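You operate a simulated robot arm through the tools that you are given. There is no shell and no other tool.

You run a simulated robot arm. Do the job below in one go: nothing can be reset, and whatever is moved stays where it is left.

## Task
Try the plugged cream hand switch once and stand it in the PASS or FAIL holder, as the tester shows.
Fine: turn the power knob off before pulling it out.

It is judged by the outcome, as a careful person would: the job done as asked, and still so three seconds after it is handed in. It fails if anything else is knocked over, pushed out of place, dropped, spilled or broken.

## Robot
A 6-joint arm with a two-finger gripper, fixed in place. Base frame: the origin is at the foot of the arm, x ahead of it, y to its left, z up; the work surface is at about z = -0.002. Readings come in m, rad, newtons and seconds.
With the tool pointing down near the work surface it reaches from about 0.24 to 0.62 m from the base axis. Its first joint turns from -1.152 to 1.152 rad. Payload 1.37 kg.
The tool frame sits at the grasp point between the pads (the TCP): z along the fingers, y along the line on which they close. The tips reach 0.022 m beyond it. The gripper opens to 0.092 m. The gripper's body begins 0.065 m behind the TCP.
Orientation is told as [roll, pitch, yaw] about the base's x, y, z axes, in that order, counted from this pose: with the fingers straight down and closing along the base's y, the tool's x points along the base's -x, its y along +y and its z along -z.

## Interface
- The arm moves only by the tool move_arm. Its argument "deltas" is one flat list of numbers, 7 for each row, row after row: the gripper command, from -1 (fully open) to 1 (shut), values between in proportion, then the shift along the base's x, y, z in m, then the turn, a rotation vector about the base's x, y, z in rad. In form: [fingers, x, y, z, rx, ry, rz, fingers, x, y, z, rx, ry, rz, ...]. A call has 1 to 20 rows; each row shifts and turns the commanded pose from where the row before left it. Each row takes 0.2 s and may step no farther than 0.05 m and 0.15 rad from the row before; otherwise, or with a gripper value out of range, the whole call is refused. A pose out of reach is approached as far as the arm can. The call stops where the force on the tool passes 40 N (or 10 N more than at its start, if that is more) or the arm is blocked; 0.2 s more then pass. Each finger halts on what it meets, pressing with about 26 N; the grip force reading is that of the motor and also rises with nothing between the fingers. The clock runs only during rows and for 0.2 s after the last one: add rows that do not move to give the fingers time. The reply holds the time, the measured pose of the TCP, the force on the tool along the base axes, the opening and the grip force, in the units named above and with some noise, with the torque about the TCP (base axes, N m) and any sound that the robot's microphone picked up.
- Cameras (640 x 400 px; columns grow to the right, rows downward): "scene" is fixed at [0.0544, -0.4638, 0.5717]; the picture's right is [0.44, -0.90, 0.00], its down [-0.63, -0.31, -0.72] and it looks along [0.64, 0.32, -0.70] (base axes); focal length 224 px, centre (320, 200). "wrist" rides on the gripper at [0.071, 0.019, -0.102] in the tool frame; the picture's right is [-0.26, 0.97, 0.00], its down [-0.75, -0.20, -0.63] and it looks along [-0.60, -0.16, 0.78] (tool axes); focal length 280 px, centre (320, 200). There is no depth. A picture from a camera that has moved, and an enlarged one, comes with that camera's place and axes in the base frame and with its lens.
- grab_frame(camera): a new picture of that camera. The clock stands still meanwhile.
- enlarge(camera, box): a new picture of the part [left, top, right, bottom] of that camera's present view, enlarged. The clock stands still meanwhile.
- job_done(): hands the job in; it is judged then, once.

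Places have to be worked out from the pictures, the camera data and where the tool is seen. Open the gripper and draw the arm clear of the work before you hand the job in, unless the task says otherwise.

The tools are called as name(argument=value, ...) on one line, values as JSON. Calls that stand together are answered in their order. move_arm: Moves the arm, as the interface text tells. Its arguments: {"type":"object","properties":{"deltas":{"type":"array","items":{"type":"number"}}},"required":["deltas"]} The other tools are called the same way: grab_frame (camera) takes a picture; enlarge (camera, box) takes an enlarged picture of a part of a camera's view; job_done () hands the job in.

At the start:

```text
t: 0.0
tool_pos: [0.3836, -0.2331, 0.3838]
orientation: [0.002, -0.001, 0.0]
ft_force: [0.3, 0.1, 0.3]
ft_torque: [-0.02, 0.03, 0.01]
gripper_width: 0.0923
grip_force: 0.2
```

scene: 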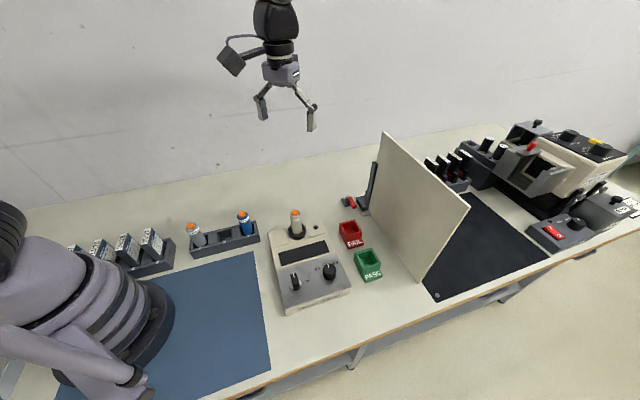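
wrist: 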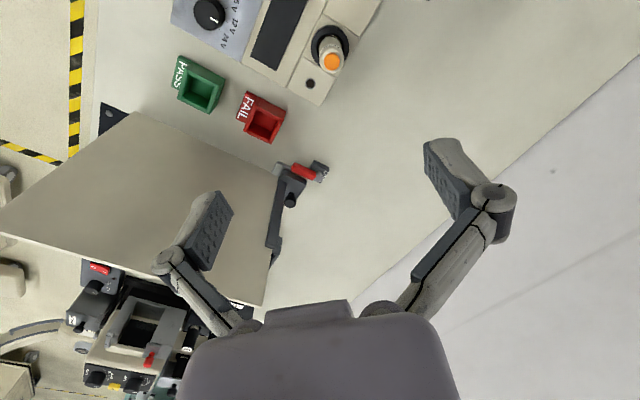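

I'll start by looking closely at the tester, the plugged hand switch and the holders in the scene view.

enlarge(camera="scene", box=[260, 190, 400, 320])

enlarge(camera="wrist", box=[160, 0, 400, 150])

enlarge(camera="scene", box=[170, 190, 310, 280])

```text
3.08 times, centred on (330, 255) of scene
camera zoom: at [0.0544, -0.4638, 0.5717], right [0.44, -0.9, 0.0], down [-0.63, -0.31, -0.72], along [0.64, 0.32, -0.7], focal length 691 px, centre (289, 31)
```

zoom: 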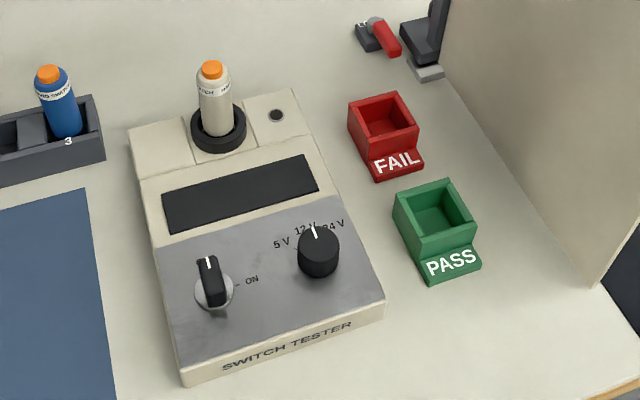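

```text
2.67 times, centred on (280, 75) of wrist
camera zoom: at [0.3129, -0.214, 0.4867], right [0.26, 0.97, 0.0], down [0.75, -0.2, 0.63], along [0.6, -0.16, -0.78], focal length 748 px, centre (427, 533)
```

zoom: 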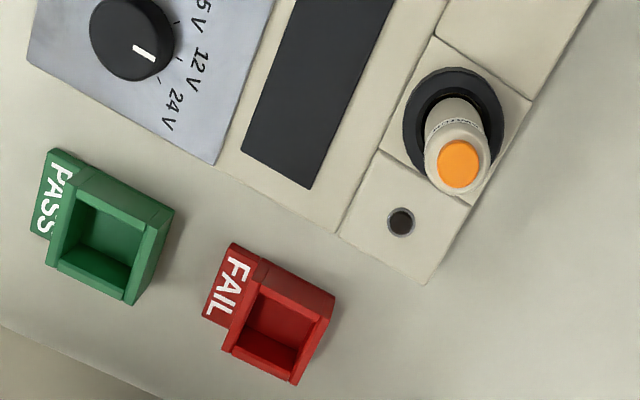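

```text
4.44 times, centred on (240, 235) of scene
camera zoom: at [0.0544, -0.4638, 0.5717], right [0.44, -0.9, 0.0], down [-0.63, -0.31, -0.72], along [0.64, 0.32, -0.7], focal length 998 px, centre (676, 44)
```

zoom: 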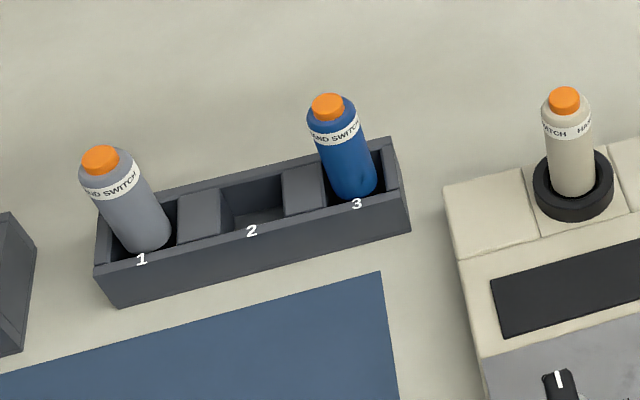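

The cream switch sits plugged in the tester's socket near (0.39, -0.22). The power knob appears to be near (0.255, -0.294), pointer up, with "ON" to its right. I move back towards the base, staying high, so that the wrist camera sees the tester properly.

move_arm(deltas=[-1, -0.04, 0.02, 0, 0, 0, 0, -1, -0.04, 0.02, 0, 0, 0, 0, -1, -0.035, 0.015, 0, 0, 0, 0, -1, 0, 0, 0, 0, 0, 0])

grab_frame(camera="wrist")

grab_frame(camera="scene")

```text
t: 1.0
tool_pos: [0.2669, -0.1788, 0.3851]
orientation: [-0.001, -0.001, 0.001]
ft_force: [0.2, -0.5, 0.7]
ft_torque: [-0.02, 0.0, 0.0]
gripper_width: 0.0921
grip_force: 0.1
```

```text
taken
camera wrist: at [0.1978, -0.1592, 0.4869], right [0.26, 0.97, 0.0], down [0.75, -0.2, 0.63], along [0.6, -0.16, -0.78], focal length 280 px, centre (320, 200)
```

wrist: 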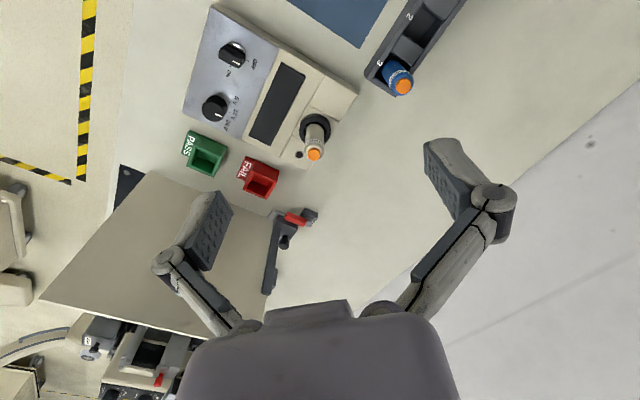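

```text
taken
```

scene: 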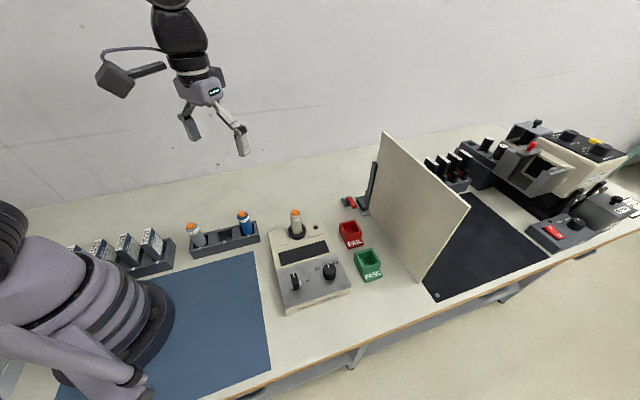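

The tester is now in the wrist view. I enlarge it to read the labels, the knob pointers and the switch's label.

enlarge(camera="wrist", box=[170, 0, 370, 125])

enlarge(camera="wrist", box=[180, 20, 280, 140])

enlarge(camera="wrist", box=[170, 90, 350, 210])

enlarge(camera="scene", box=[60, 215, 190, 285])

enlarge(camera="scene", box=[275, 200, 325, 245])

enlarge(camera="scene", box=[275, 255, 355, 315])

```text
3.20 times, centred on (270, 62) of wrist
camera zoom: at [0.1978, -0.1592, 0.4869], right [0.26, 0.97, 0.0], down [0.75, -0.2, 0.63], along [0.6, -0.16, -0.78], focal length 897 px, centre (480, 640)
```

zoom: 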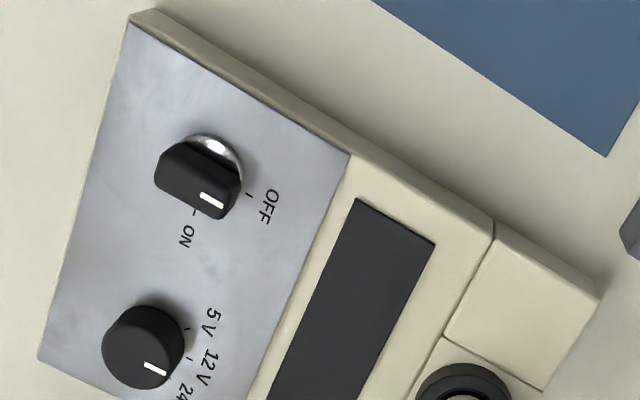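

```text
3.33 times, centred on (230, 80) of wrist
camera zoom: at [0.1978, -0.1592, 0.4869], right [0.26, 0.97, 0.0], down [0.75, -0.2, 0.63], along [0.6, -0.16, -0.78], focal length 935 px, centre (620, 600)
```

zoom: 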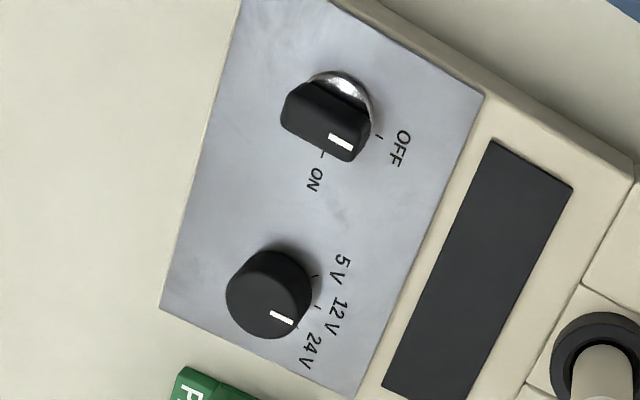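

```text
3.33 times, centred on (260, 150) of wrist
camera zoom: at [0.1978, -0.1592, 0.4869], right [0.26, 0.97, 0.0], down [0.75, -0.2, 0.63], along [0.6, -0.16, -0.78], focal length 935 px, centre (520, 367)
```

zoom: 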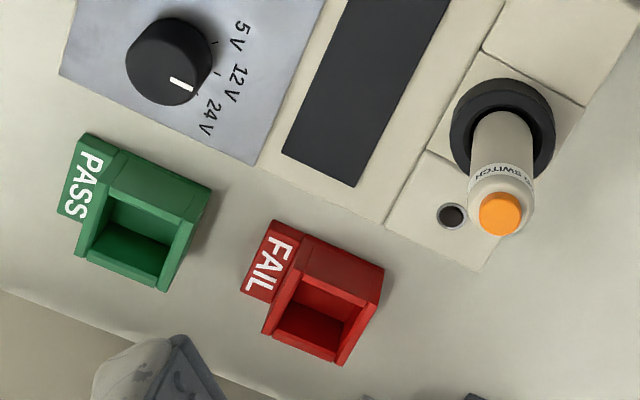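

```text
4.92 times, centred on (125, 250) of scene
camera zoom: at [0.0544, -0.4638, 0.5717], right [0.44, -0.9, 0.0], down [-0.63, -0.31, -0.72], along [0.64, 0.32, -0.7], focal length 1105 px, centre (1280, -46)
```

zoom: 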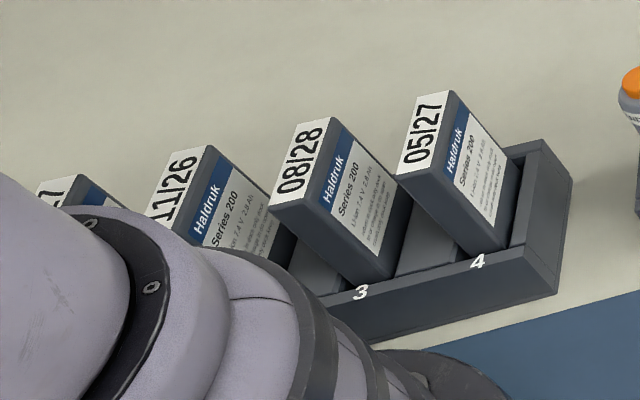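

```text
8.89 times, centred on (300, 222) of scene
camera zoom: at [0.0544, -0.4638, 0.5717], right [0.44, -0.9, 0.0], down [-0.63, -0.31, -0.72], along [0.64, 0.32, -0.7], focal length 1995 px, centre (498, 0)
```

zoom: 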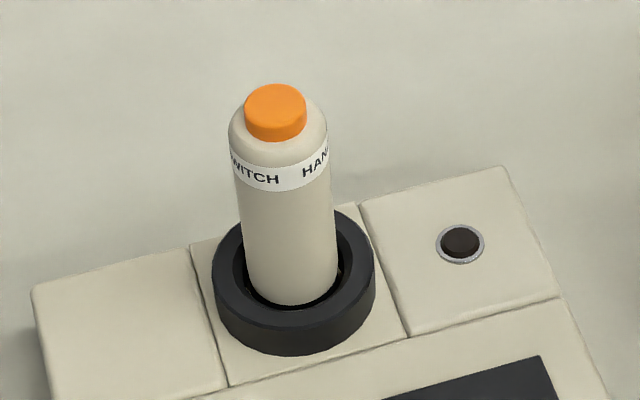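

```text
6.67 times, centred on (315, 285) of scene
camera zoom: at [0.0544, -0.4638, 0.5717], right [0.44, -0.9, 0.0], down [-0.63, -0.31, -0.72], along [0.64, 0.32, -0.7], focal length 1496 px, centre (353, -367)
```

zoom: 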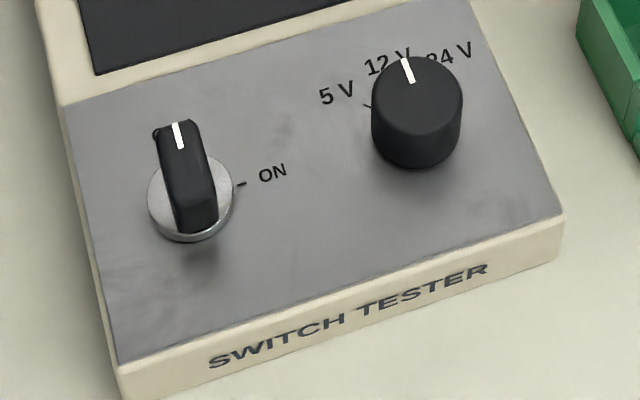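

The tester's top is flat at about z = 0.036 and is turned by about 45°. The power knob, centred near (0.2495, -0.2985) with its top at about 0.065, points at OFF, and ON is a quarter turn clockwise. I move above it with the fingers across the bar (yaw +45°) and look again.

move_arm(deltas=[-1, -0.003, -0.02, -0.025, 0, 0, 0.131, -1, -0.003, -0.02, -0.025, 0, 0, 0.131, -1, -0.003, -0.02, -0.025, 0, 0, 0.131, -1, -0.003, -0.02, -0.025, 0, 0, 0.131, -1, -0.003, -0.02, -0.025, 0, 0, 0.131, -1, -0.003, -0.02, -0.025, 0, 0, 0.131, -0.1, 0, 0, 0, 0, 0, 0, -0.1, 0, 0, 0, 0, 0, 0, -0.1, 0, 0, 0, 0, 0, 0])

grab_frame(camera="wrist")

grab_frame(camera="scene")

```text
t: 3.0
tool_pos: [0.2524, -0.2973, 0.2335]
orientation: [0.0, -0.002, 0.788]
ft_force: [-0.2, -0.2, -1.1]
ft_torque: [0.0, 0.02, -0.01]
gripper_width: 0.0505
grip_force: 0.1
```

```text
taken
camera wrist: at [0.189, -0.3347, 0.3361], right [-0.5, 0.87, 0.0], down [0.68, 0.39, 0.63], along [0.54, 0.31, -0.78], focal length 280 px, centre (320, 200)
```

wrist: 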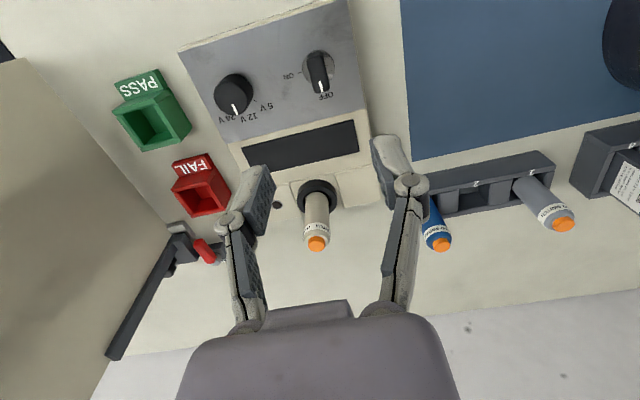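

```text
taken
```

scene: 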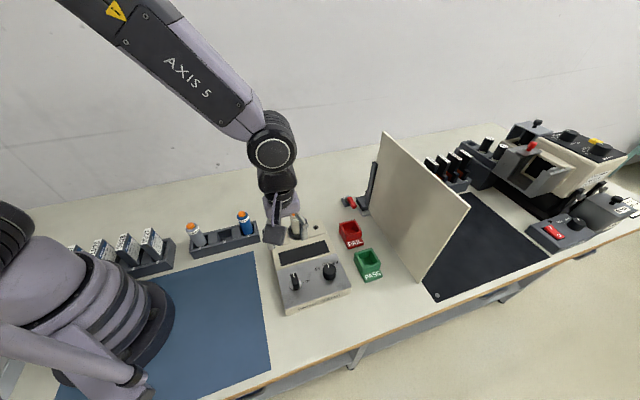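

The view is very clear from here, so I enlarge the knobs and the switch to refine their positions.

enlarge(camera="wrist", box=[180, 10, 380, 135])

enlarge(camera="wrist", box=[240, 130, 400, 255])

enlarge(camera="wrist", box=[100, 60, 260, 280])

```text
3.20 times, centred on (280, 72) of wrist
camera zoom: at [0.189, -0.3347, 0.3361], right [-0.5, 0.87, 0.0], down [0.68, 0.39, 0.63], along [0.54, 0.31, -0.78], focal length 897 px, centre (448, 608)
```

zoom: 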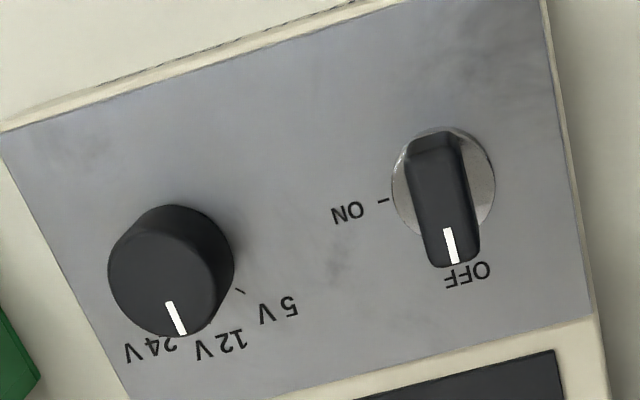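

```text
3.20 times, centred on (320, 192) of wrist
camera zoom: at [0.189, -0.3347, 0.3361], right [-0.5, 0.87, 0.0], down [0.68, 0.39, 0.63], along [0.54, 0.31, -0.78], focal length 897 px, centre (320, 224)
```

zoom: 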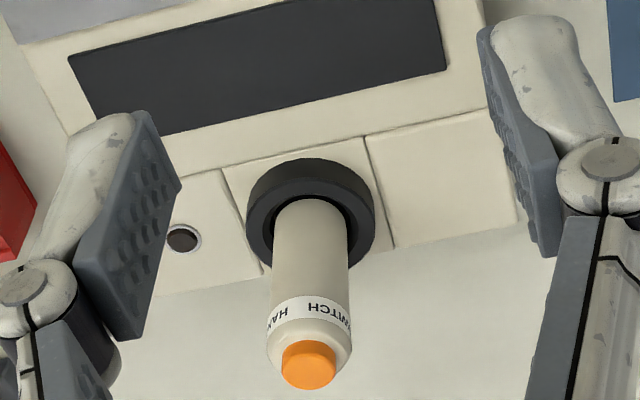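

```text
1.82 times, centred on (180, 170) of wrist
camera zoom: at [0.189, -0.3347, 0.3361], right [-0.5, 0.87, 0.0], down [0.68, 0.39, 0.63], along [0.54, 0.31, -0.78], focal length 510 px, centre (574, 254)
```

zoom: 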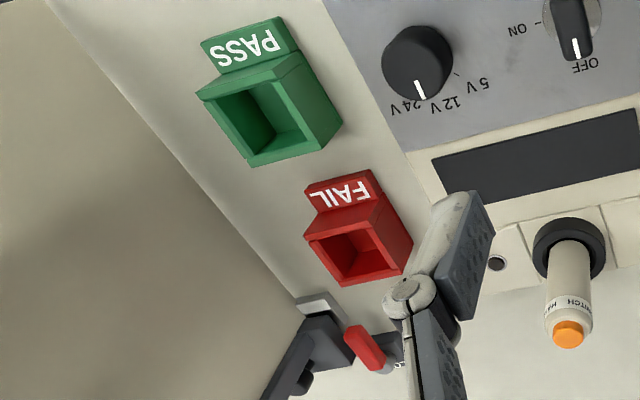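

The knob disc centre is refined to (0.251, -0.2995), with the bar aligned to the tester's axis. I descend with the fingers straddling the bar and stop with the tips a few millimetres above the disc.

move_arm(deltas=[-0.1, -0.0005, -0.002, -0.04, 0, 0, 0, -0.1, 0, 0, -0.04, 0, 0, 0, -0.1, 0, 0, -0.04, 0, 0, 0, -0.1, 0, 0, -0.025, 0, 0, 0, -0.1, 0, 0, -0.02, 0, 0, 0, -0.1, 0, 0, 0, 0, 0, 0])

grab_frame(camera="scene")

grab_frame(camera="wrist")

enlarge(camera="scene", box=[255, 235, 355, 315])

```text
t: 4.4
tool_pos: [0.2519, -0.2985, 0.0672]
orientation: [0.0, 0.001, 0.786]
ft_force: [0.4, 0.0, -0.7]
ft_torque: [0.0, 0.0, 0.0]
gripper_width: 0.0503
grip_force: 0.1
```

```text
taken
```

scene: 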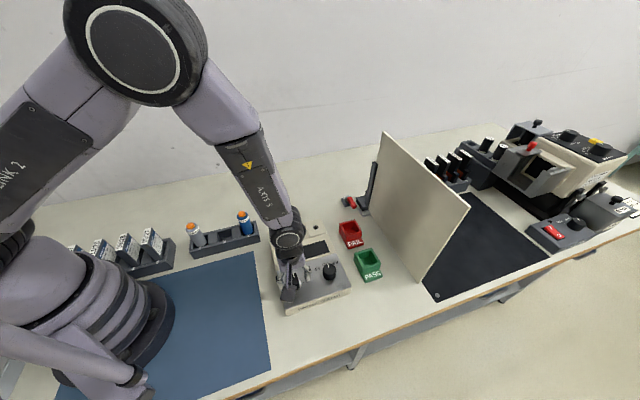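

```text
taken
camera wrist: at [0.1875, -0.3365, 0.1708], right [-0.5, 0.87, 0.0], down [0.68, 0.39, 0.63], along [0.54, 0.31, -0.78], focal length 280 px, centre (320, 200)
```

wrist: 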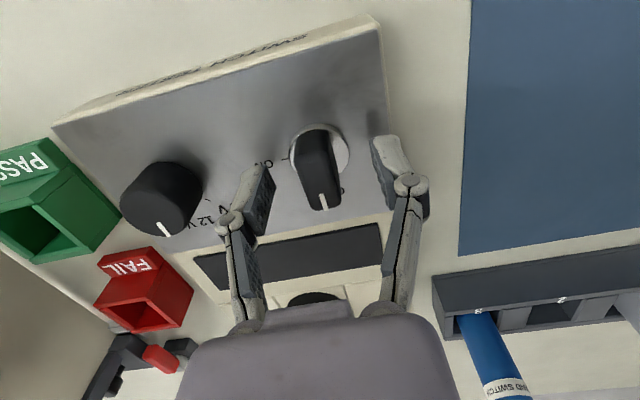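

```text
5.00 times, centred on (305, 275) of scene
camera zoom: at [0.0544, -0.4638, 0.5717], right [0.44, -0.9, 0.0], down [-0.63, -0.31, -0.72], along [0.64, 0.32, -0.7], focal length 1122 px, centre (395, -175)
```

zoom: 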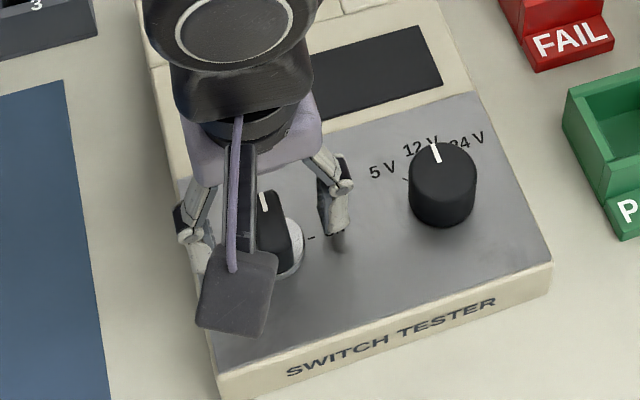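

The bar lies centred between the fingers with clear space on both sides. I close the gripper on it.

move_arm(deltas=[1, 0, 0, 0, 0, 0, 0, 1, 0, 0, 0, 0, 0, 0, 1, 0, 0, 0, 0, 0, 0, 1, 0, 0, 0, 0, 0, 0])

grab_frame(camera="wrist")

```text
t: 5.4
tool_pos: [0.2507, -0.3001, 0.0683]
orientation: [-0.002, -0.001, 0.786]
ft_force: [5.3, -3.4, -5.7]
ft_torque: [-0.08, -0.09, 0.0]
gripper_width: 0.0161
grip_force: 28.0
```

```text
taken
camera wrist: at [0.1877, -0.3367, 0.1711], right [-0.5, 0.87, 0.0], down [0.68, 0.39, 0.63], along [0.54, 0.31, -0.78], focal length 280 px, centre (320, 200)
```

wrist: 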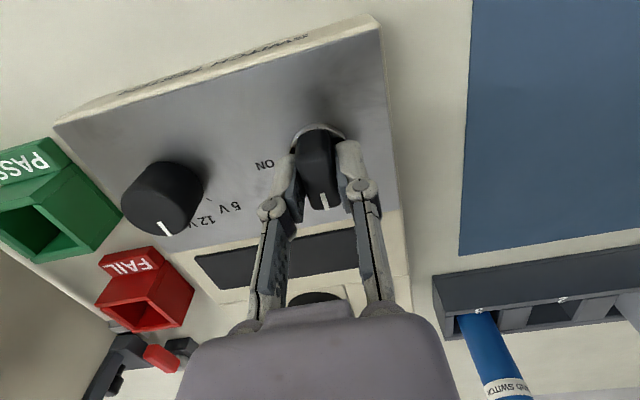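

The bar is gripped (width 16 mm). I turn it clockwise, part way first, to watch the forces.

move_arm(deltas=[1, 0, 0, 0, 0, 0, -0.13, 1, 0, 0, 0, 0, 0, -0.13, 1, 0, 0, 0, 0, 0, -0.13, 1, 0, 0, 0, 0, 0, -0.13])

grab_frame(camera="wrist")

```text
t: 6.4
tool_pos: [0.253, -0.2999, 0.0679]
orientation: [-0.003, -0.002, 0.264]
ft_force: [16.5, -13.2, -33.3]
ft_torque: [-0.2, -0.28, 0.0]
gripper_width: 0.0157
grip_force: 28.6
```

```text
taken
camera wrist: at [0.1779, -0.3002, 0.171], right [0.0, 1.0, 0.0], down [0.78, 0.0, 0.63], along [0.63, 0.0, -0.78], focal length 280 px, centre (320, 200)
```

wrist: 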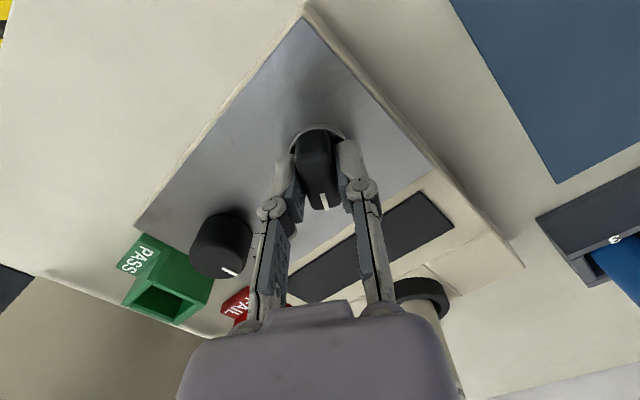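

The knob turns with the fingers, but the tool is being pulled (−33 N in z, about 20 N sideways). I relieve that with a tiny shift along the force and read again.

move_arm(deltas=[1, 0.0008, -0.0008, -0.001, 0, 0, 0, 1, 0, 0, 0, 0, 0, 0])

```text
t: 7.0
tool_pos: [0.2516, -0.2999, 0.0679]
orientation: [-0.001, 0.001, 0.267]
ft_force: [19.5, 0.0, -14.4]
ft_torque: [-0.01, -0.78, 0.03]
gripper_width: 0.0157
grip_force: 28.0
```

The vertical load has halved. I relieve a little more in z and x.

move_arm(deltas=[1, 0.001, 0, -0.0007, 0, 0, 0, 1, 0, 0, 0, 0, 0, 0])

```text
t: 7.6
tool_pos: [0.2516, -0.3, 0.0689]
orientation: [0.002, 0.0, 0.266]
ft_force: [0.2, 6.2, 34.4]
ft_torque: [0.16, -0.05, -0.02]
gripper_width: 0.0158
grip_force: 28.0
```

Sideways load is gone, but the tool is now pressed up (+34 N). I raise it half a millimetre.

move_arm(deltas=[1, 0, 0.0003, 0.0006, 0, 0, 0, 1, 0, 0, 0, 0, 0, 0])

```text
t: 8.2
tool_pos: [0.2509, -0.3003, 0.0676]
orientation: [0.0, 0.0, 0.266]
ft_force: [-4.8, 3.3, 33.8]
ft_torque: [0.1, 0.11, 0.0]
gripper_width: 0.0161
grip_force: 28.1
```

Still +34 N, so I raise a further millimetre.

move_arm(deltas=[1, 0, 0, 0.001, 0, 0, 0, 1, 0, 0, 0, 0, 0, 0])

```text
t: 8.8
tool_pos: [0.252, -0.3002, 0.0676]
orientation: [0.001, 0.0, 0.267]
ft_force: [-0.1, -0.3, 6.9]
ft_torque: [-0.01, -0.04, -0.02]
gripper_width: 0.0158
grip_force: 28.1
```

Loads are now nearly zero. I carry on turning clockwise in short stages.

move_arm(deltas=[1, 0, 0, 0, 0, 0, -0.13, 1, 0, 0, 0, 0, 0, -0.13, 1, 0, 0, 0, 0, 0, -0.13])

```text
t: 9.6
tool_pos: [0.2525, -0.3007, 0.0678]
orientation: [0.0, 0.0, -0.125]
ft_force: [-2.7, -5.3, -26.0]
ft_torque: [-0.14, -0.47, 0.01]
gripper_width: 0.0161
grip_force: 28.5
```

Yaw is now −0.125, with a downward pull of 26 N. I lower about a millimetre and continue.

move_arm(deltas=[1, 0, 0, -0.001, 0, 0, 0, 1, 0, 0, 0, 0, 0, 0])

```text
t: 10.2
tool_pos: [0.2517, -0.3003, 0.0677]
orientation: [0.002, 0.002, -0.123]
ft_force: [-15.4, -3.3, -5.9]
ft_torque: [-0.09, 0.25, 0.0]
gripper_width: 0.0158
grip_force: 27.9
```

move_arm(deltas=[1, -0.0006, 0, 0, 0, 0, -0.13, 1, 0, 0, -0.0003, 0, 0, -0.13, 1, 0, 0, -0.0003, 0, 0, -0.13])

grab_frame(camera="wrist")

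```text
t: 11.0
tool_pos: [0.2511, -0.3013, 0.0676]
orientation: [0.001, 0.0, -0.519]
ft_force: [-10.7, -7.2, -11.6]
ft_torque: [0.25, 0.84, 0.02]
gripper_width: 0.0157
grip_force: 28.2
```

```text
taken
camera wrist: at [0.1994, -0.2492, 0.1704], right [0.7, 0.71, 0.0], down [0.55, -0.55, 0.63], along [0.44, -0.44, -0.78], focal length 280 px, centre (320, 200)
```

wrist: 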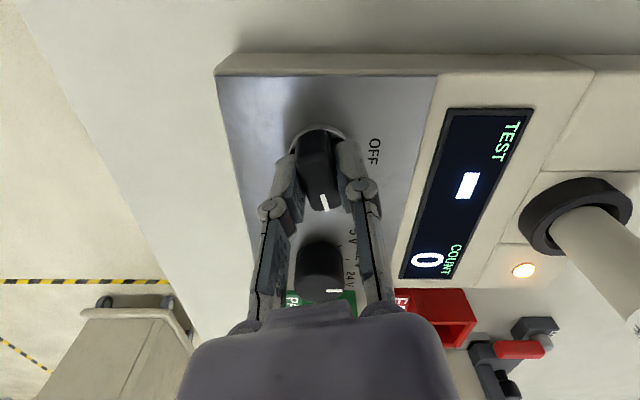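

The display has lit ("TEST –, COUNT 0") and the lamp is on. I finish the quarter turn to ON.

move_arm(deltas=[1, -0.0005, 0, -0.0003, 0, 0, -0.13, 1, 0, 0, 0, 0, 0, -0.13, 1, 0, 0, 0, 0, 0, 0])

grab_frame(camera="wrist")

```text
t: 11.8
tool_pos: [0.251, -0.3016, 0.0677]
orientation: [0.002, -0.002, -0.775]
ft_force: [-10.1, 0.4, -4.6]
ft_torque: [-0.44, -0.27, -0.01]
gripper_width: 0.0159
grip_force: 27.8
```

```text
taken
camera wrist: at [0.2144, -0.2378, 0.1704], right [0.86, 0.51, 0.0], down [0.4, -0.67, 0.62], along [0.32, -0.54, -0.78], focal length 280 px, centre (320, 200)
```

wrist: 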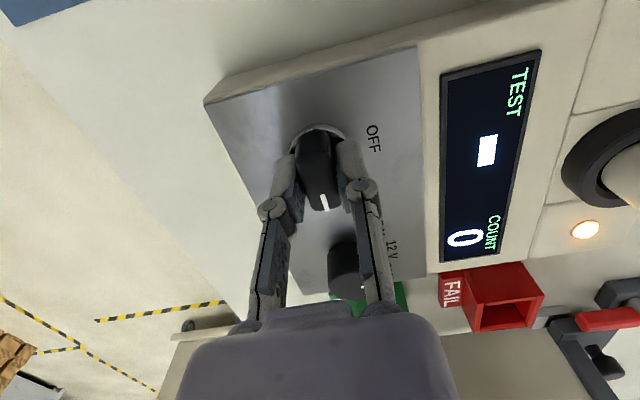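

Power is ON. I release the bar and lift straight up.

move_arm(deltas=[-0.1, 0, 0, 0, 0, 0, 0, -0.1, 0, 0, 0, 0, 0, 0, -0.1, 0, 0, 0, 0, 0, 0, -0.1, 0, 0, 0.03, 0, 0, 0, -0.1, 0, 0, 0.04, 0, 0, 0, -0.1, 0, 0, 0.05, 0, 0, 0, -0.1, 0, 0, 0.05, 0, 0, 0, -0.1, 0, 0, 0, 0, 0, 0])

grab_frame(camera="wrist")

grab_frame(camera="scene")

enlarge(camera="scene", box=[260, 200, 400, 320])

```text
t: 13.6
tool_pos: [0.2509, -0.2989, 0.2384]
orientation: [-0.001, -0.002, -0.773]
ft_force: [0.8, -1.0, 0.3]
ft_torque: [0.01, 0.01, 0.01]
gripper_width: 0.0507
grip_force: 0.0
```

```text
taken
camera wrist: at [0.2129, -0.235, 0.3418], right [0.86, 0.51, 0.0], down [0.4, -0.67, 0.62], along [0.32, -0.54, -0.78], focal length 280 px, centre (320, 200)
```

wrist: 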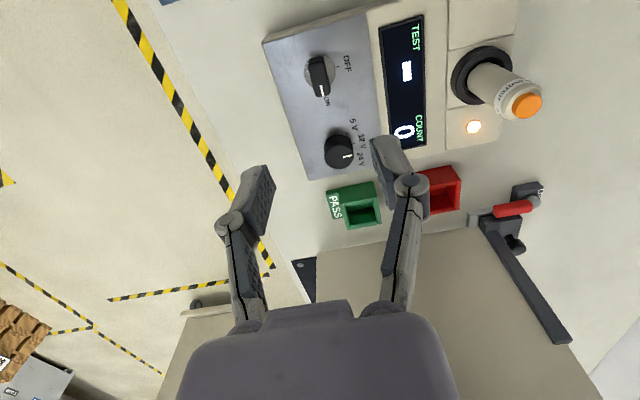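

```text
taken
```

scene: 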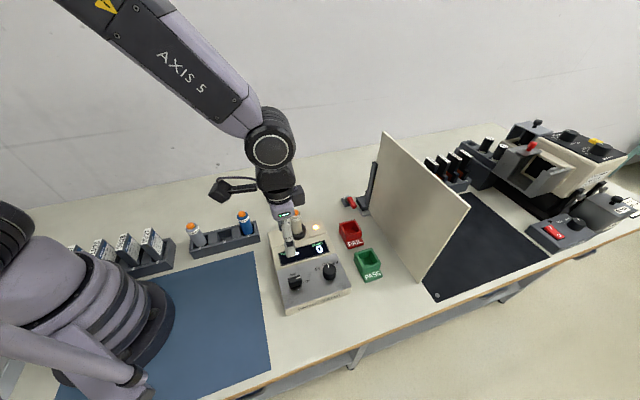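

```text
3.33 times, centred on (330, 260) of scene
camera zoom: at [0.0544, -0.4638, 0.5717], right [0.44, -0.9, 0.0], down [-0.63, -0.31, -0.72], along [0.64, 0.32, -0.7], focal length 748 px, centre (287, 0)
```

zoom: 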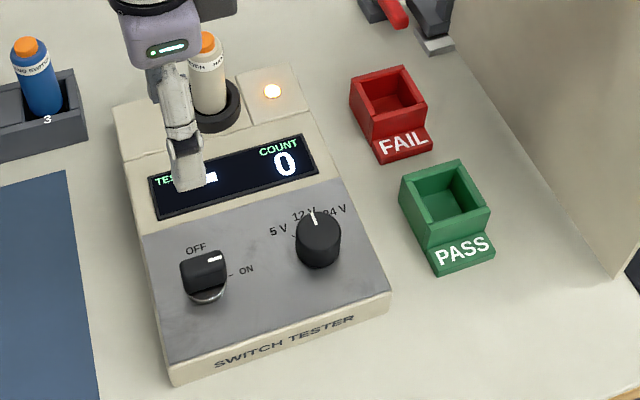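

The tester is powered and ready, with COUNT at 0. Before pressing, I check the switch's label and the voltage dial up close.

enlarge(camera="wrist", box=[440, 30, 560, 130])

enlarge(camera="wrist", box=[290, 30, 430, 180])

enlarge(camera="wrist", box=[300, 140, 480, 250])

```text
4.00 times, centred on (500, 80) of wrist
camera zoom: at [0.2129, -0.235, 0.3418], right [0.86, 0.51, 0.0], down [0.4, -0.67, 0.62], along [0.32, -0.54, -0.78], focal length 1122 px, centre (-400, 680)
```

zoom: 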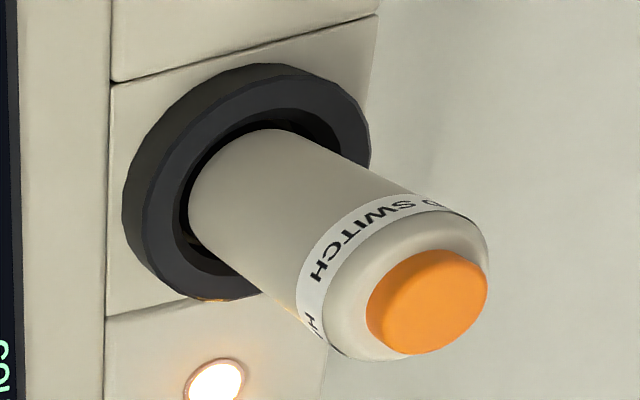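

```text
2.67 times, centred on (360, 105) of wrist
camera zoom: at [0.2129, -0.235, 0.3418], right [0.86, 0.51, 0.0], down [0.4, -0.67, 0.62], along [0.32, -0.54, -0.78], focal length 748 px, centre (213, 453)
```

zoom: 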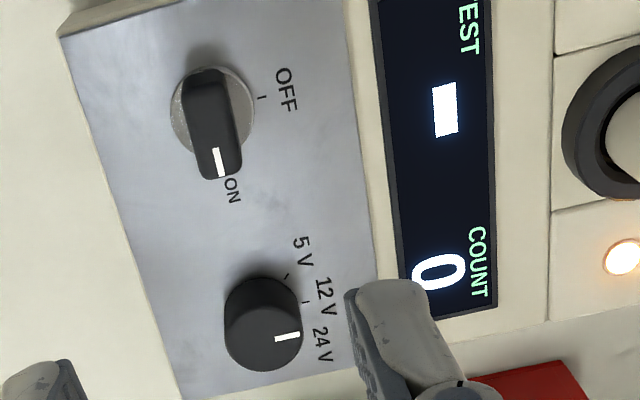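

```text
3.56 times, centred on (390, 195) of wrist
camera zoom: at [0.2129, -0.235, 0.3418], right [0.86, 0.51, 0.0], down [0.4, -0.67, 0.62], along [0.32, -0.54, -0.78], focal length 997 px, centre (71, 218)
```

zoom: 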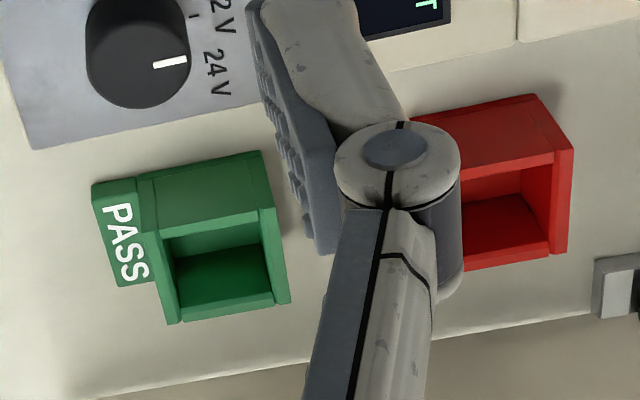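

The switch's axis is at about (0.3945, −0.220), with the button top at about z = 0.12. I shut the fingers, move over it and come down to roughly 15 mm above the button.

move_arm(deltas=[1, 0.0359, 0.0198, 0, 0, 0, 0, 1, 0.0359, 0.0198, 0, 0, 0, 0, 1, 0.0359, 0.0198, 0, 0, 0, 0, 1, 0.0359, 0.0198, 0, 0, 0, 0, 1, 0, 0, -0.04, 0, 0, 0, 1, 0, 0, -0.03, 0, 0, 0, 1, 0, 0, 0, 0, 0, 0])

grab_frame(camera="wrist")

enlarge(camera="scene", box=[260, 180, 340, 270])

```text
t: 15.2
tool_pos: [0.3954, -0.224, 0.1676]
orientation: [0.0, 0.001, -0.775]
ft_force: [0.7, -0.2, 0.2]
ft_torque: [0.0, -0.03, 0.02]
gripper_width: 0.0003
grip_force: 25.9
```

```text
taken
camera wrist: at [0.3582, -0.1609, 0.2708], right [0.86, 0.51, 0.0], down [0.4, -0.67, 0.63], along [0.32, -0.54, -0.78], focal length 280 px, centre (320, 200)
```

wrist: 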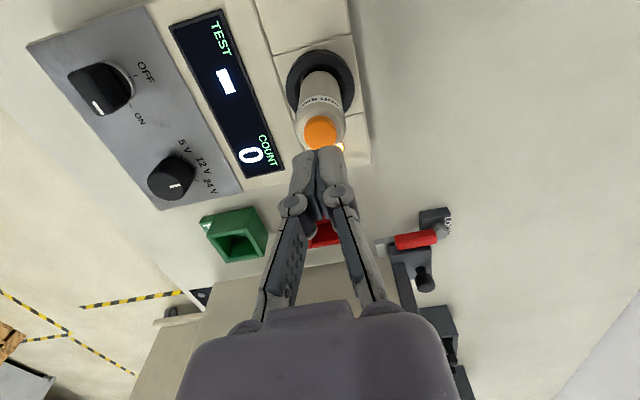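

```text
4.44 times, centred on (300, 225) of scene
camera zoom: at [0.0544, -0.4638, 0.5717], right [0.44, -0.9, 0.0], down [-0.63, -0.31, -0.72], along [0.64, 0.32, -0.7], focal length 998 px, centre (409, 89)
```

zoom: 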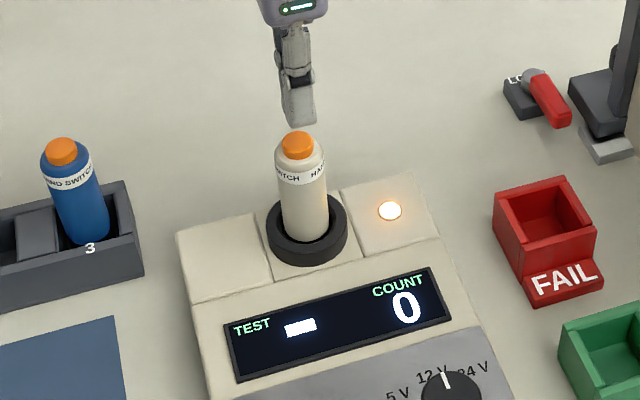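

The finger tips hang right over the button. I go down another 19 mm, to just above the expected contact.

move_arm(deltas=[1, 0, 0.001, -0.01, 0, 0, 0, 1, 0, 0, -0.006, 0, 0, 0, 1, 0, 0, -0.003, 0, 0, 0])

enlarge(camera="scene", box=[275, 190, 335, 265])

```text
t: 16.0
tool_pos: [0.3941, -0.2213, 0.1471]
orientation: [0.0, 0.0, -0.773]
ft_force: [0.1, 0.3, 0.0]
ft_torque: [0.02, 0.04, -0.02]
gripper_width: 0.0
grip_force: 26.1
```

```text
5.33 times, centred on (305, 228) of scene
camera zoom: at [0.0544, -0.4638, 0.5717], right [0.44, -0.9, 0.0], down [-0.63, -0.31, -0.72], along [0.64, 0.32, -0.7], focal length 1197 px, centre (400, 53)
```

zoom: 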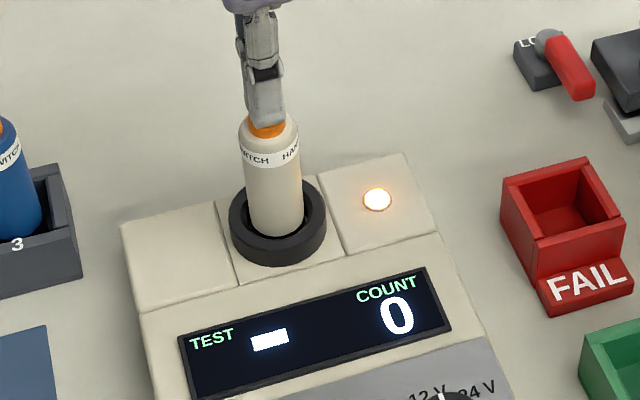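

The tip is just over the button, with no load yet. I creep down 1.5 mm per row for three rows.

move_arm(deltas=[1, 0, 0, -0.0015, 0, 0, 0, 1, 0, 0, -0.0015, 0, 0, 0, 1, 0, 0, -0.0015, 0, 0, 0])

enlarge(camera="scene", box=[275, 190, 335, 265])

```text
t: 16.8
tool_pos: [0.3951, -0.2199, 0.1425]
orientation: [-0.001, 0.0, -0.773]
ft_force: [-0.4, 0.8, 3.4]
ft_torque: [-0.01, -0.03, 0.01]
gripper_width: 0.0062
grip_force: 26.0
heard: click
```

```text
5.33 times, centred on (305, 228) of scene
camera zoom: at [0.0544, -0.4638, 0.5717], right [0.44, -0.9, 0.0], down [-0.63, -0.31, -0.72], along [0.64, 0.32, -0.7], focal length 1197 px, centre (400, 53)
```

zoom: 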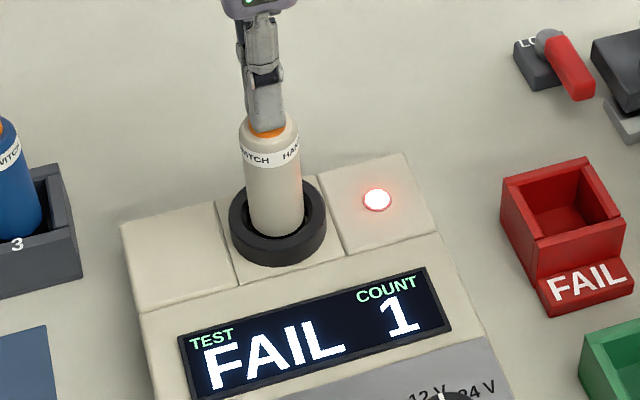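

A click was heard and the display reads FAIL, COUNT 1, with a red lamp. I lift off straight up and check that it stays that way.

move_arm(deltas=[1, 0, 0, 0.01, 0, 0, 0, 1, 0, 0, 0.03, 0, 0, 0, 1, 0, 0, 0.04, 0, 0, 0, 1, 0, 0, 0, 0, 0, 0])

enlarge(camera="scene", box=[260, 190, 400, 320])

grab_frame(camera="wrist")

```text
t: 17.8
tool_pos: [0.3948, -0.2242, 0.2231]
orientation: [0.001, -0.001, -0.771]
ft_force: [-0.5, -0.9, -0.1]
ft_torque: [0.0, -0.01, -0.02]
gripper_width: 0.0001
grip_force: 25.9
```

```text
3.08 times, centred on (330, 255) of scene
camera zoom: at [0.0544, -0.4638, 0.5717], right [0.44, -0.9, 0.0], down [-0.63, -0.31, -0.72], along [0.64, 0.32, -0.7], focal length 691 px, centre (289, 31)
```

zoom: 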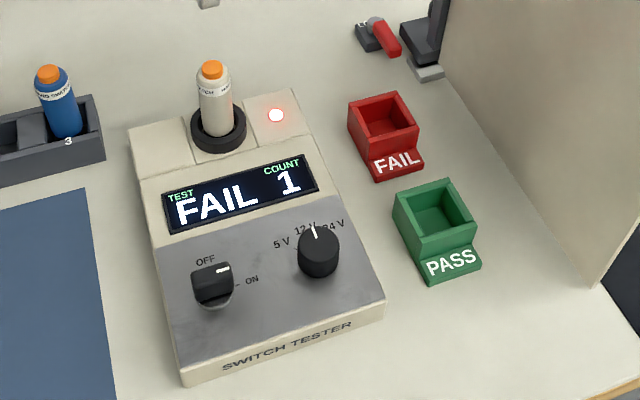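

```text
taken
camera wrist: at [0.358, -0.1599, 0.3263], right [0.86, 0.51, 0.0], down [0.4, -0.67, 0.62], along [0.32, -0.54, -0.78], focal length 280 px, centre (320, 200)
```

wrist: 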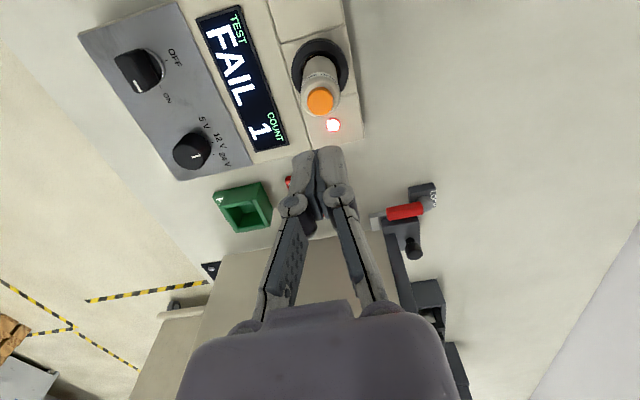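

FAIL stays latched with COUNT 1. Next the power knob must go off: I return over it with fingers half open, still at yaw −45°, and go down around the bar.

move_arm(deltas=[-0.1, -0.0361, -0.02, 0, 0, 0, 0, -0.1, -0.036, -0.02, 0, 0, 0, 0, -0.1, -0.036, -0.02, 0, 0, 0, 0, -0.1, -0.036, -0.0202, 0, 0, 0, 0, -0.1, 0, 0, -0.04, 0, 0, 0, -0.1, 0, 0, -0.04, 0, 0, 0, -0.1, 0, 0, 0, 0, 0, 0])

grab_frame(camera="wrist")

```text
t: 19.4
tool_pos: [0.2486, -0.3021, 0.1402]
orientation: [0.0, 0.0, -0.773]
ft_force: [-0.1, 0.5, 0.3]
ft_torque: [0.0, -0.02, -0.02]
gripper_width: 0.0508
grip_force: 0.0
```

```text
taken
camera wrist: at [0.2114, -0.2386, 0.2443], right [0.86, 0.51, 0.0], down [0.4, -0.67, 0.63], along [0.32, -0.54, -0.78], focal length 280 px, centre (320, 200)
```

wrist: 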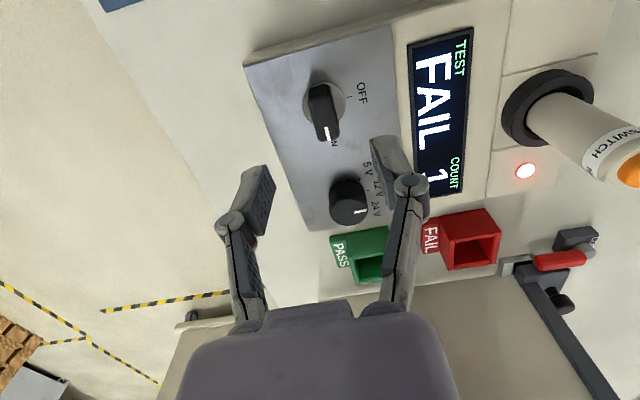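

The bar is centred between the fingers. I lower the last 72 mm and close on it.

move_arm(deltas=[-0.1, 0, 0, -0.04, 0, 0, 0, -0.1, 0, 0, -0.02, 0, 0, 0, -0.1, 0, 0, -0.0125, 0, 0, 0, -0.1, 0, 0, 0, 0, 0, 0, 1, 0, 0, 0, 0, 0, 0, 1, 0, 0, 0, 0, 0, 0, 1, 0, 0, 0, 0, 0, 0, 1, 0, 0, 0, 0, 0, 0])

grab_frame(camera="wrist")

```text
t: 21.3
tool_pos: [0.2521, -0.3006, 0.0717]
orientation: [-0.002, -0.002, -0.772]
ft_force: [2.1, 2.4, -0.6]
ft_torque: [0.07, -0.03, 0.02]
gripper_width: 0.016
grip_force: 28.4
stopped in row 8: the force on the tool passed its limit at 42 N (the readings are from after the stop); the commanded pose is now the measured one
```

```text
taken
camera wrist: at [0.2142, -0.2382, 0.1741], right [0.86, 0.51, 0.0], down [0.4, -0.67, 0.62], along [0.32, -0.54, -0.78], focal length 280 px, centre (320, 200)
```

wrist: 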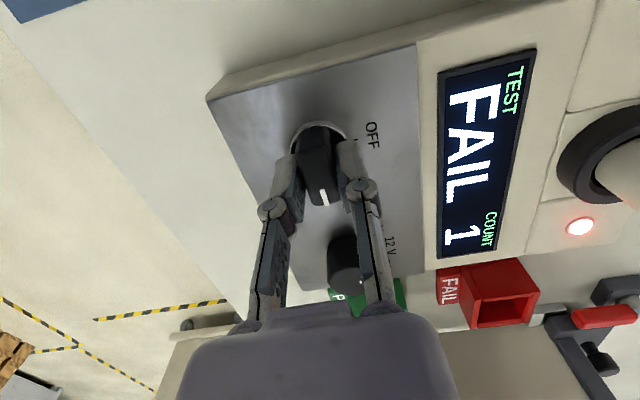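

The bar is gripped and the residual load has dropped to nearly nothing. I turn it counter-clockwise in stages.

move_arm(deltas=[1, 0, 0, 0, 0, 0, 0.13, 1, 0, 0, 0, 0, 0, 0.13])

```text
t: 21.9
tool_pos: [0.2517, -0.3013, 0.0715]
orientation: [0.001, 0.001, -0.509]
ft_force: [6.2, 8.1, -2.4]
ft_torque: [-0.05, -0.44, 0.0]
gripper_width: 0.0159
grip_force: 27.9
```

Loads are small, so I continue.

move_arm(deltas=[1, 0.0003, 0.0004, 0, 0, 0, 0.13, 1, 0, 0, 0, 0, 0, 0.13, 1, 0, 0, 0, 0, 0, 0.13])

```text
t: 22.7
tool_pos: [0.2522, -0.3005, 0.0719]
orientation: [-0.001, -0.001, -0.119]
ft_force: [-2.3, 0.1, 2.9]
ft_torque: [-0.04, -0.12, 0.0]
gripper_width: 0.0159
grip_force: 27.8
```

move_arm(deltas=[1, 0, 0, 0, 0, 0, 0.13, 1, 0, 0, 0, 0, 0, 0.13, 1, 0, 0, 0, 0, 0, 0.13])

```text
t: 23.5
tool_pos: [0.2524, -0.3008, 0.0719]
orientation: [0.0, 0.001, 0.269]
ft_force: [-8.1, -7.3, -2.5]
ft_torque: [-0.17, 0.44, -0.02]
gripper_width: 0.0157
grip_force: 28.2
```

move_arm(deltas=[1, -0.0004, -0.0003, 0, 0, 0, 0.13, 1, 0, 0, 0, 0, 0, 0.13, 1, 0, 0, 0, 0, 0, 0.13])

grab_frame(camera="wrist")

```text
t: 24.3
tool_pos: [0.251, -0.2991, 0.0717]
orientation: [0.005, -0.001, 0.664]
ft_force: [9.7, 15.8, 3.4]
ft_torque: [0.25, -0.3, -0.01]
gripper_width: 0.0161
grip_force: 28.1
```

```text
taken
camera wrist: at [0.1843, -0.3289, 0.1741], right [-0.39, 0.92, 0.0], down [0.72, 0.3, 0.62], along [0.57, 0.24, -0.78], focal length 280 px, centre (320, 200)
```

wrist: 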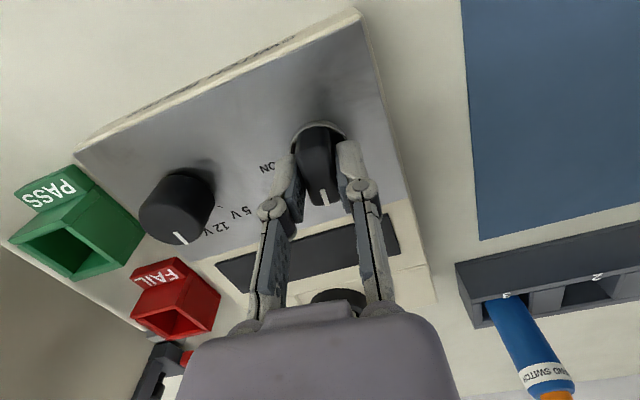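

The display is dark again. I finish the last 0.12 rad to the OFF mark, release, and lift.

move_arm(deltas=[1, 0.0005, 0.0007, 0, 0, 0, 0.12, 1, 0, 0, 0, 0, 0, 0, -0.1, 0, 0, 0, 0, 0, 0, -0.1, 0, 0, 0, 0, 0, 0, -0.1, 0, 0, 0, 0, 0, 0, -0.1, 0, 0, 0.04, 0, 0, 0, -0.1, 0, 0, 0.05, 0, 0, 0, -0.1, 0, 0, 0.05, 0, 0, 0, -0.1, 0, 0, 0.04, 0, 0, 0, -0.1, 0, 0, 0, 0, 0, 0])

grab_frame(camera="wrist")

enlarge(camera="scene", box=[260, 200, 400, 320])

```text
t: 26.5
tool_pos: [0.2492, -0.3032, 0.2491]
orientation: [0.0, 0.001, 0.779]
ft_force: [0.8, -0.1, 0.1]
ft_torque: [0.02, 0.04, -0.01]
gripper_width: 0.0507
grip_force: 0.0
```

```text
taken
camera wrist: at [0.185, -0.3387, 0.351], right [-0.49, 0.87, 0.0], down [0.68, 0.38, 0.62], along [0.54, 0.31, -0.78], focal length 280 px, centre (320, 200)
```

wrist: 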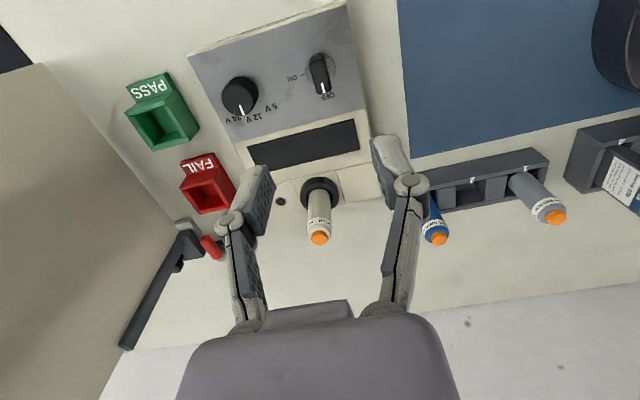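

```text
3.33 times, centred on (330, 260) of scene
camera zoom: at [0.0544, -0.4638, 0.5717], right [0.44, -0.9, 0.0], down [-0.63, -0.31, -0.72], along [0.64, 0.32, -0.7], focal length 748 px, centre (287, 0)
```

zoom: 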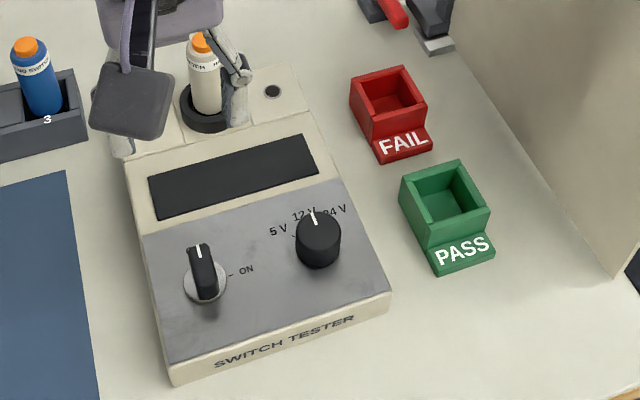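

Power is off: knob at OFF, display and lamp dark. The tester hasn't moved. I take a closer look at the FAIL holder to measure it.

enlarge(camera="wrist", box=[165, 140, 261, 220])

enlarge(camera="scene", box=[325, 210, 373, 255])

enlarge(camera="scene", box=[320, 180, 420, 260])

```text
5.00 times, centred on (213, 180) of wrist
camera zoom: at [0.185, -0.3387, 0.351], right [-0.49, 0.87, 0.0], down [0.68, 0.38, 0.62], along [0.54, 0.31, -0.78], focal length 1402 px, centre (855, 300)
```

zoom: 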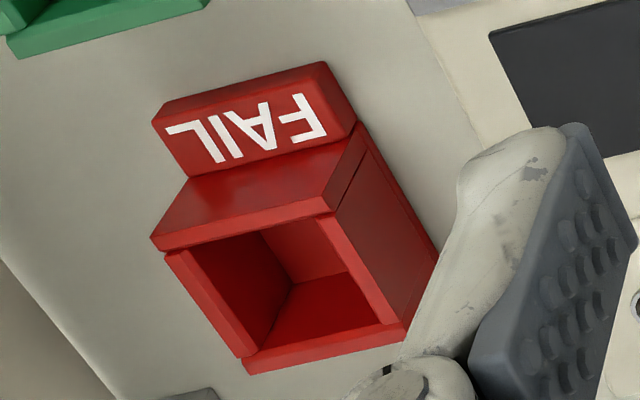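

```text
8.89 times, centred on (349, 232) of scene
camera zoom: at [0.0544, -0.4638, 0.5717], right [0.44, -0.9, 0.0], down [-0.63, -0.31, -0.72], along [0.64, 0.32, -0.7], focal length 1995 px, centre (62, -89)
```

zoom: 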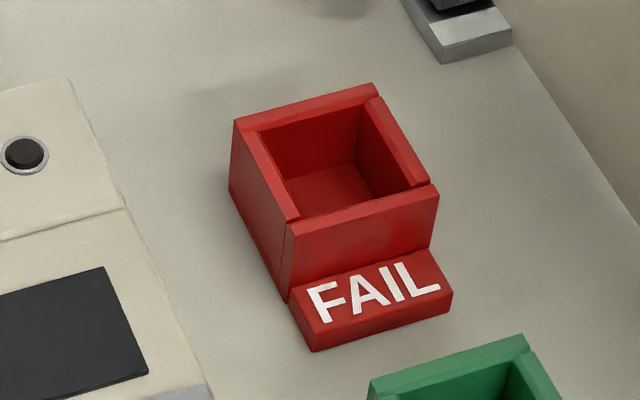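

```text
5.00 times, centred on (370, 220) of scene
camera zoom: at [0.0544, -0.4638, 0.5717], right [0.44, -0.9, 0.0], down [-0.63, -0.31, -0.72], along [0.64, 0.32, -0.7], focal length 1122 px, centre (70, 100)
```

zoom: 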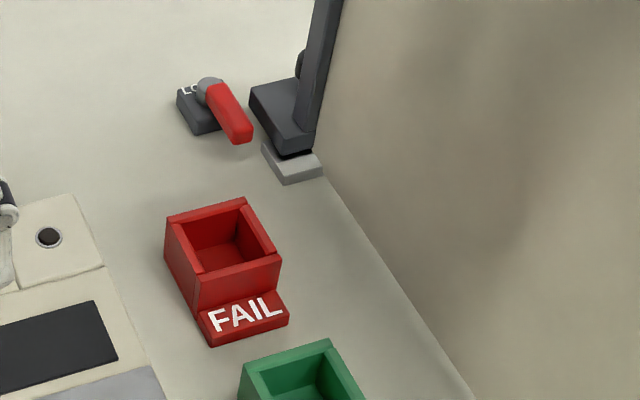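

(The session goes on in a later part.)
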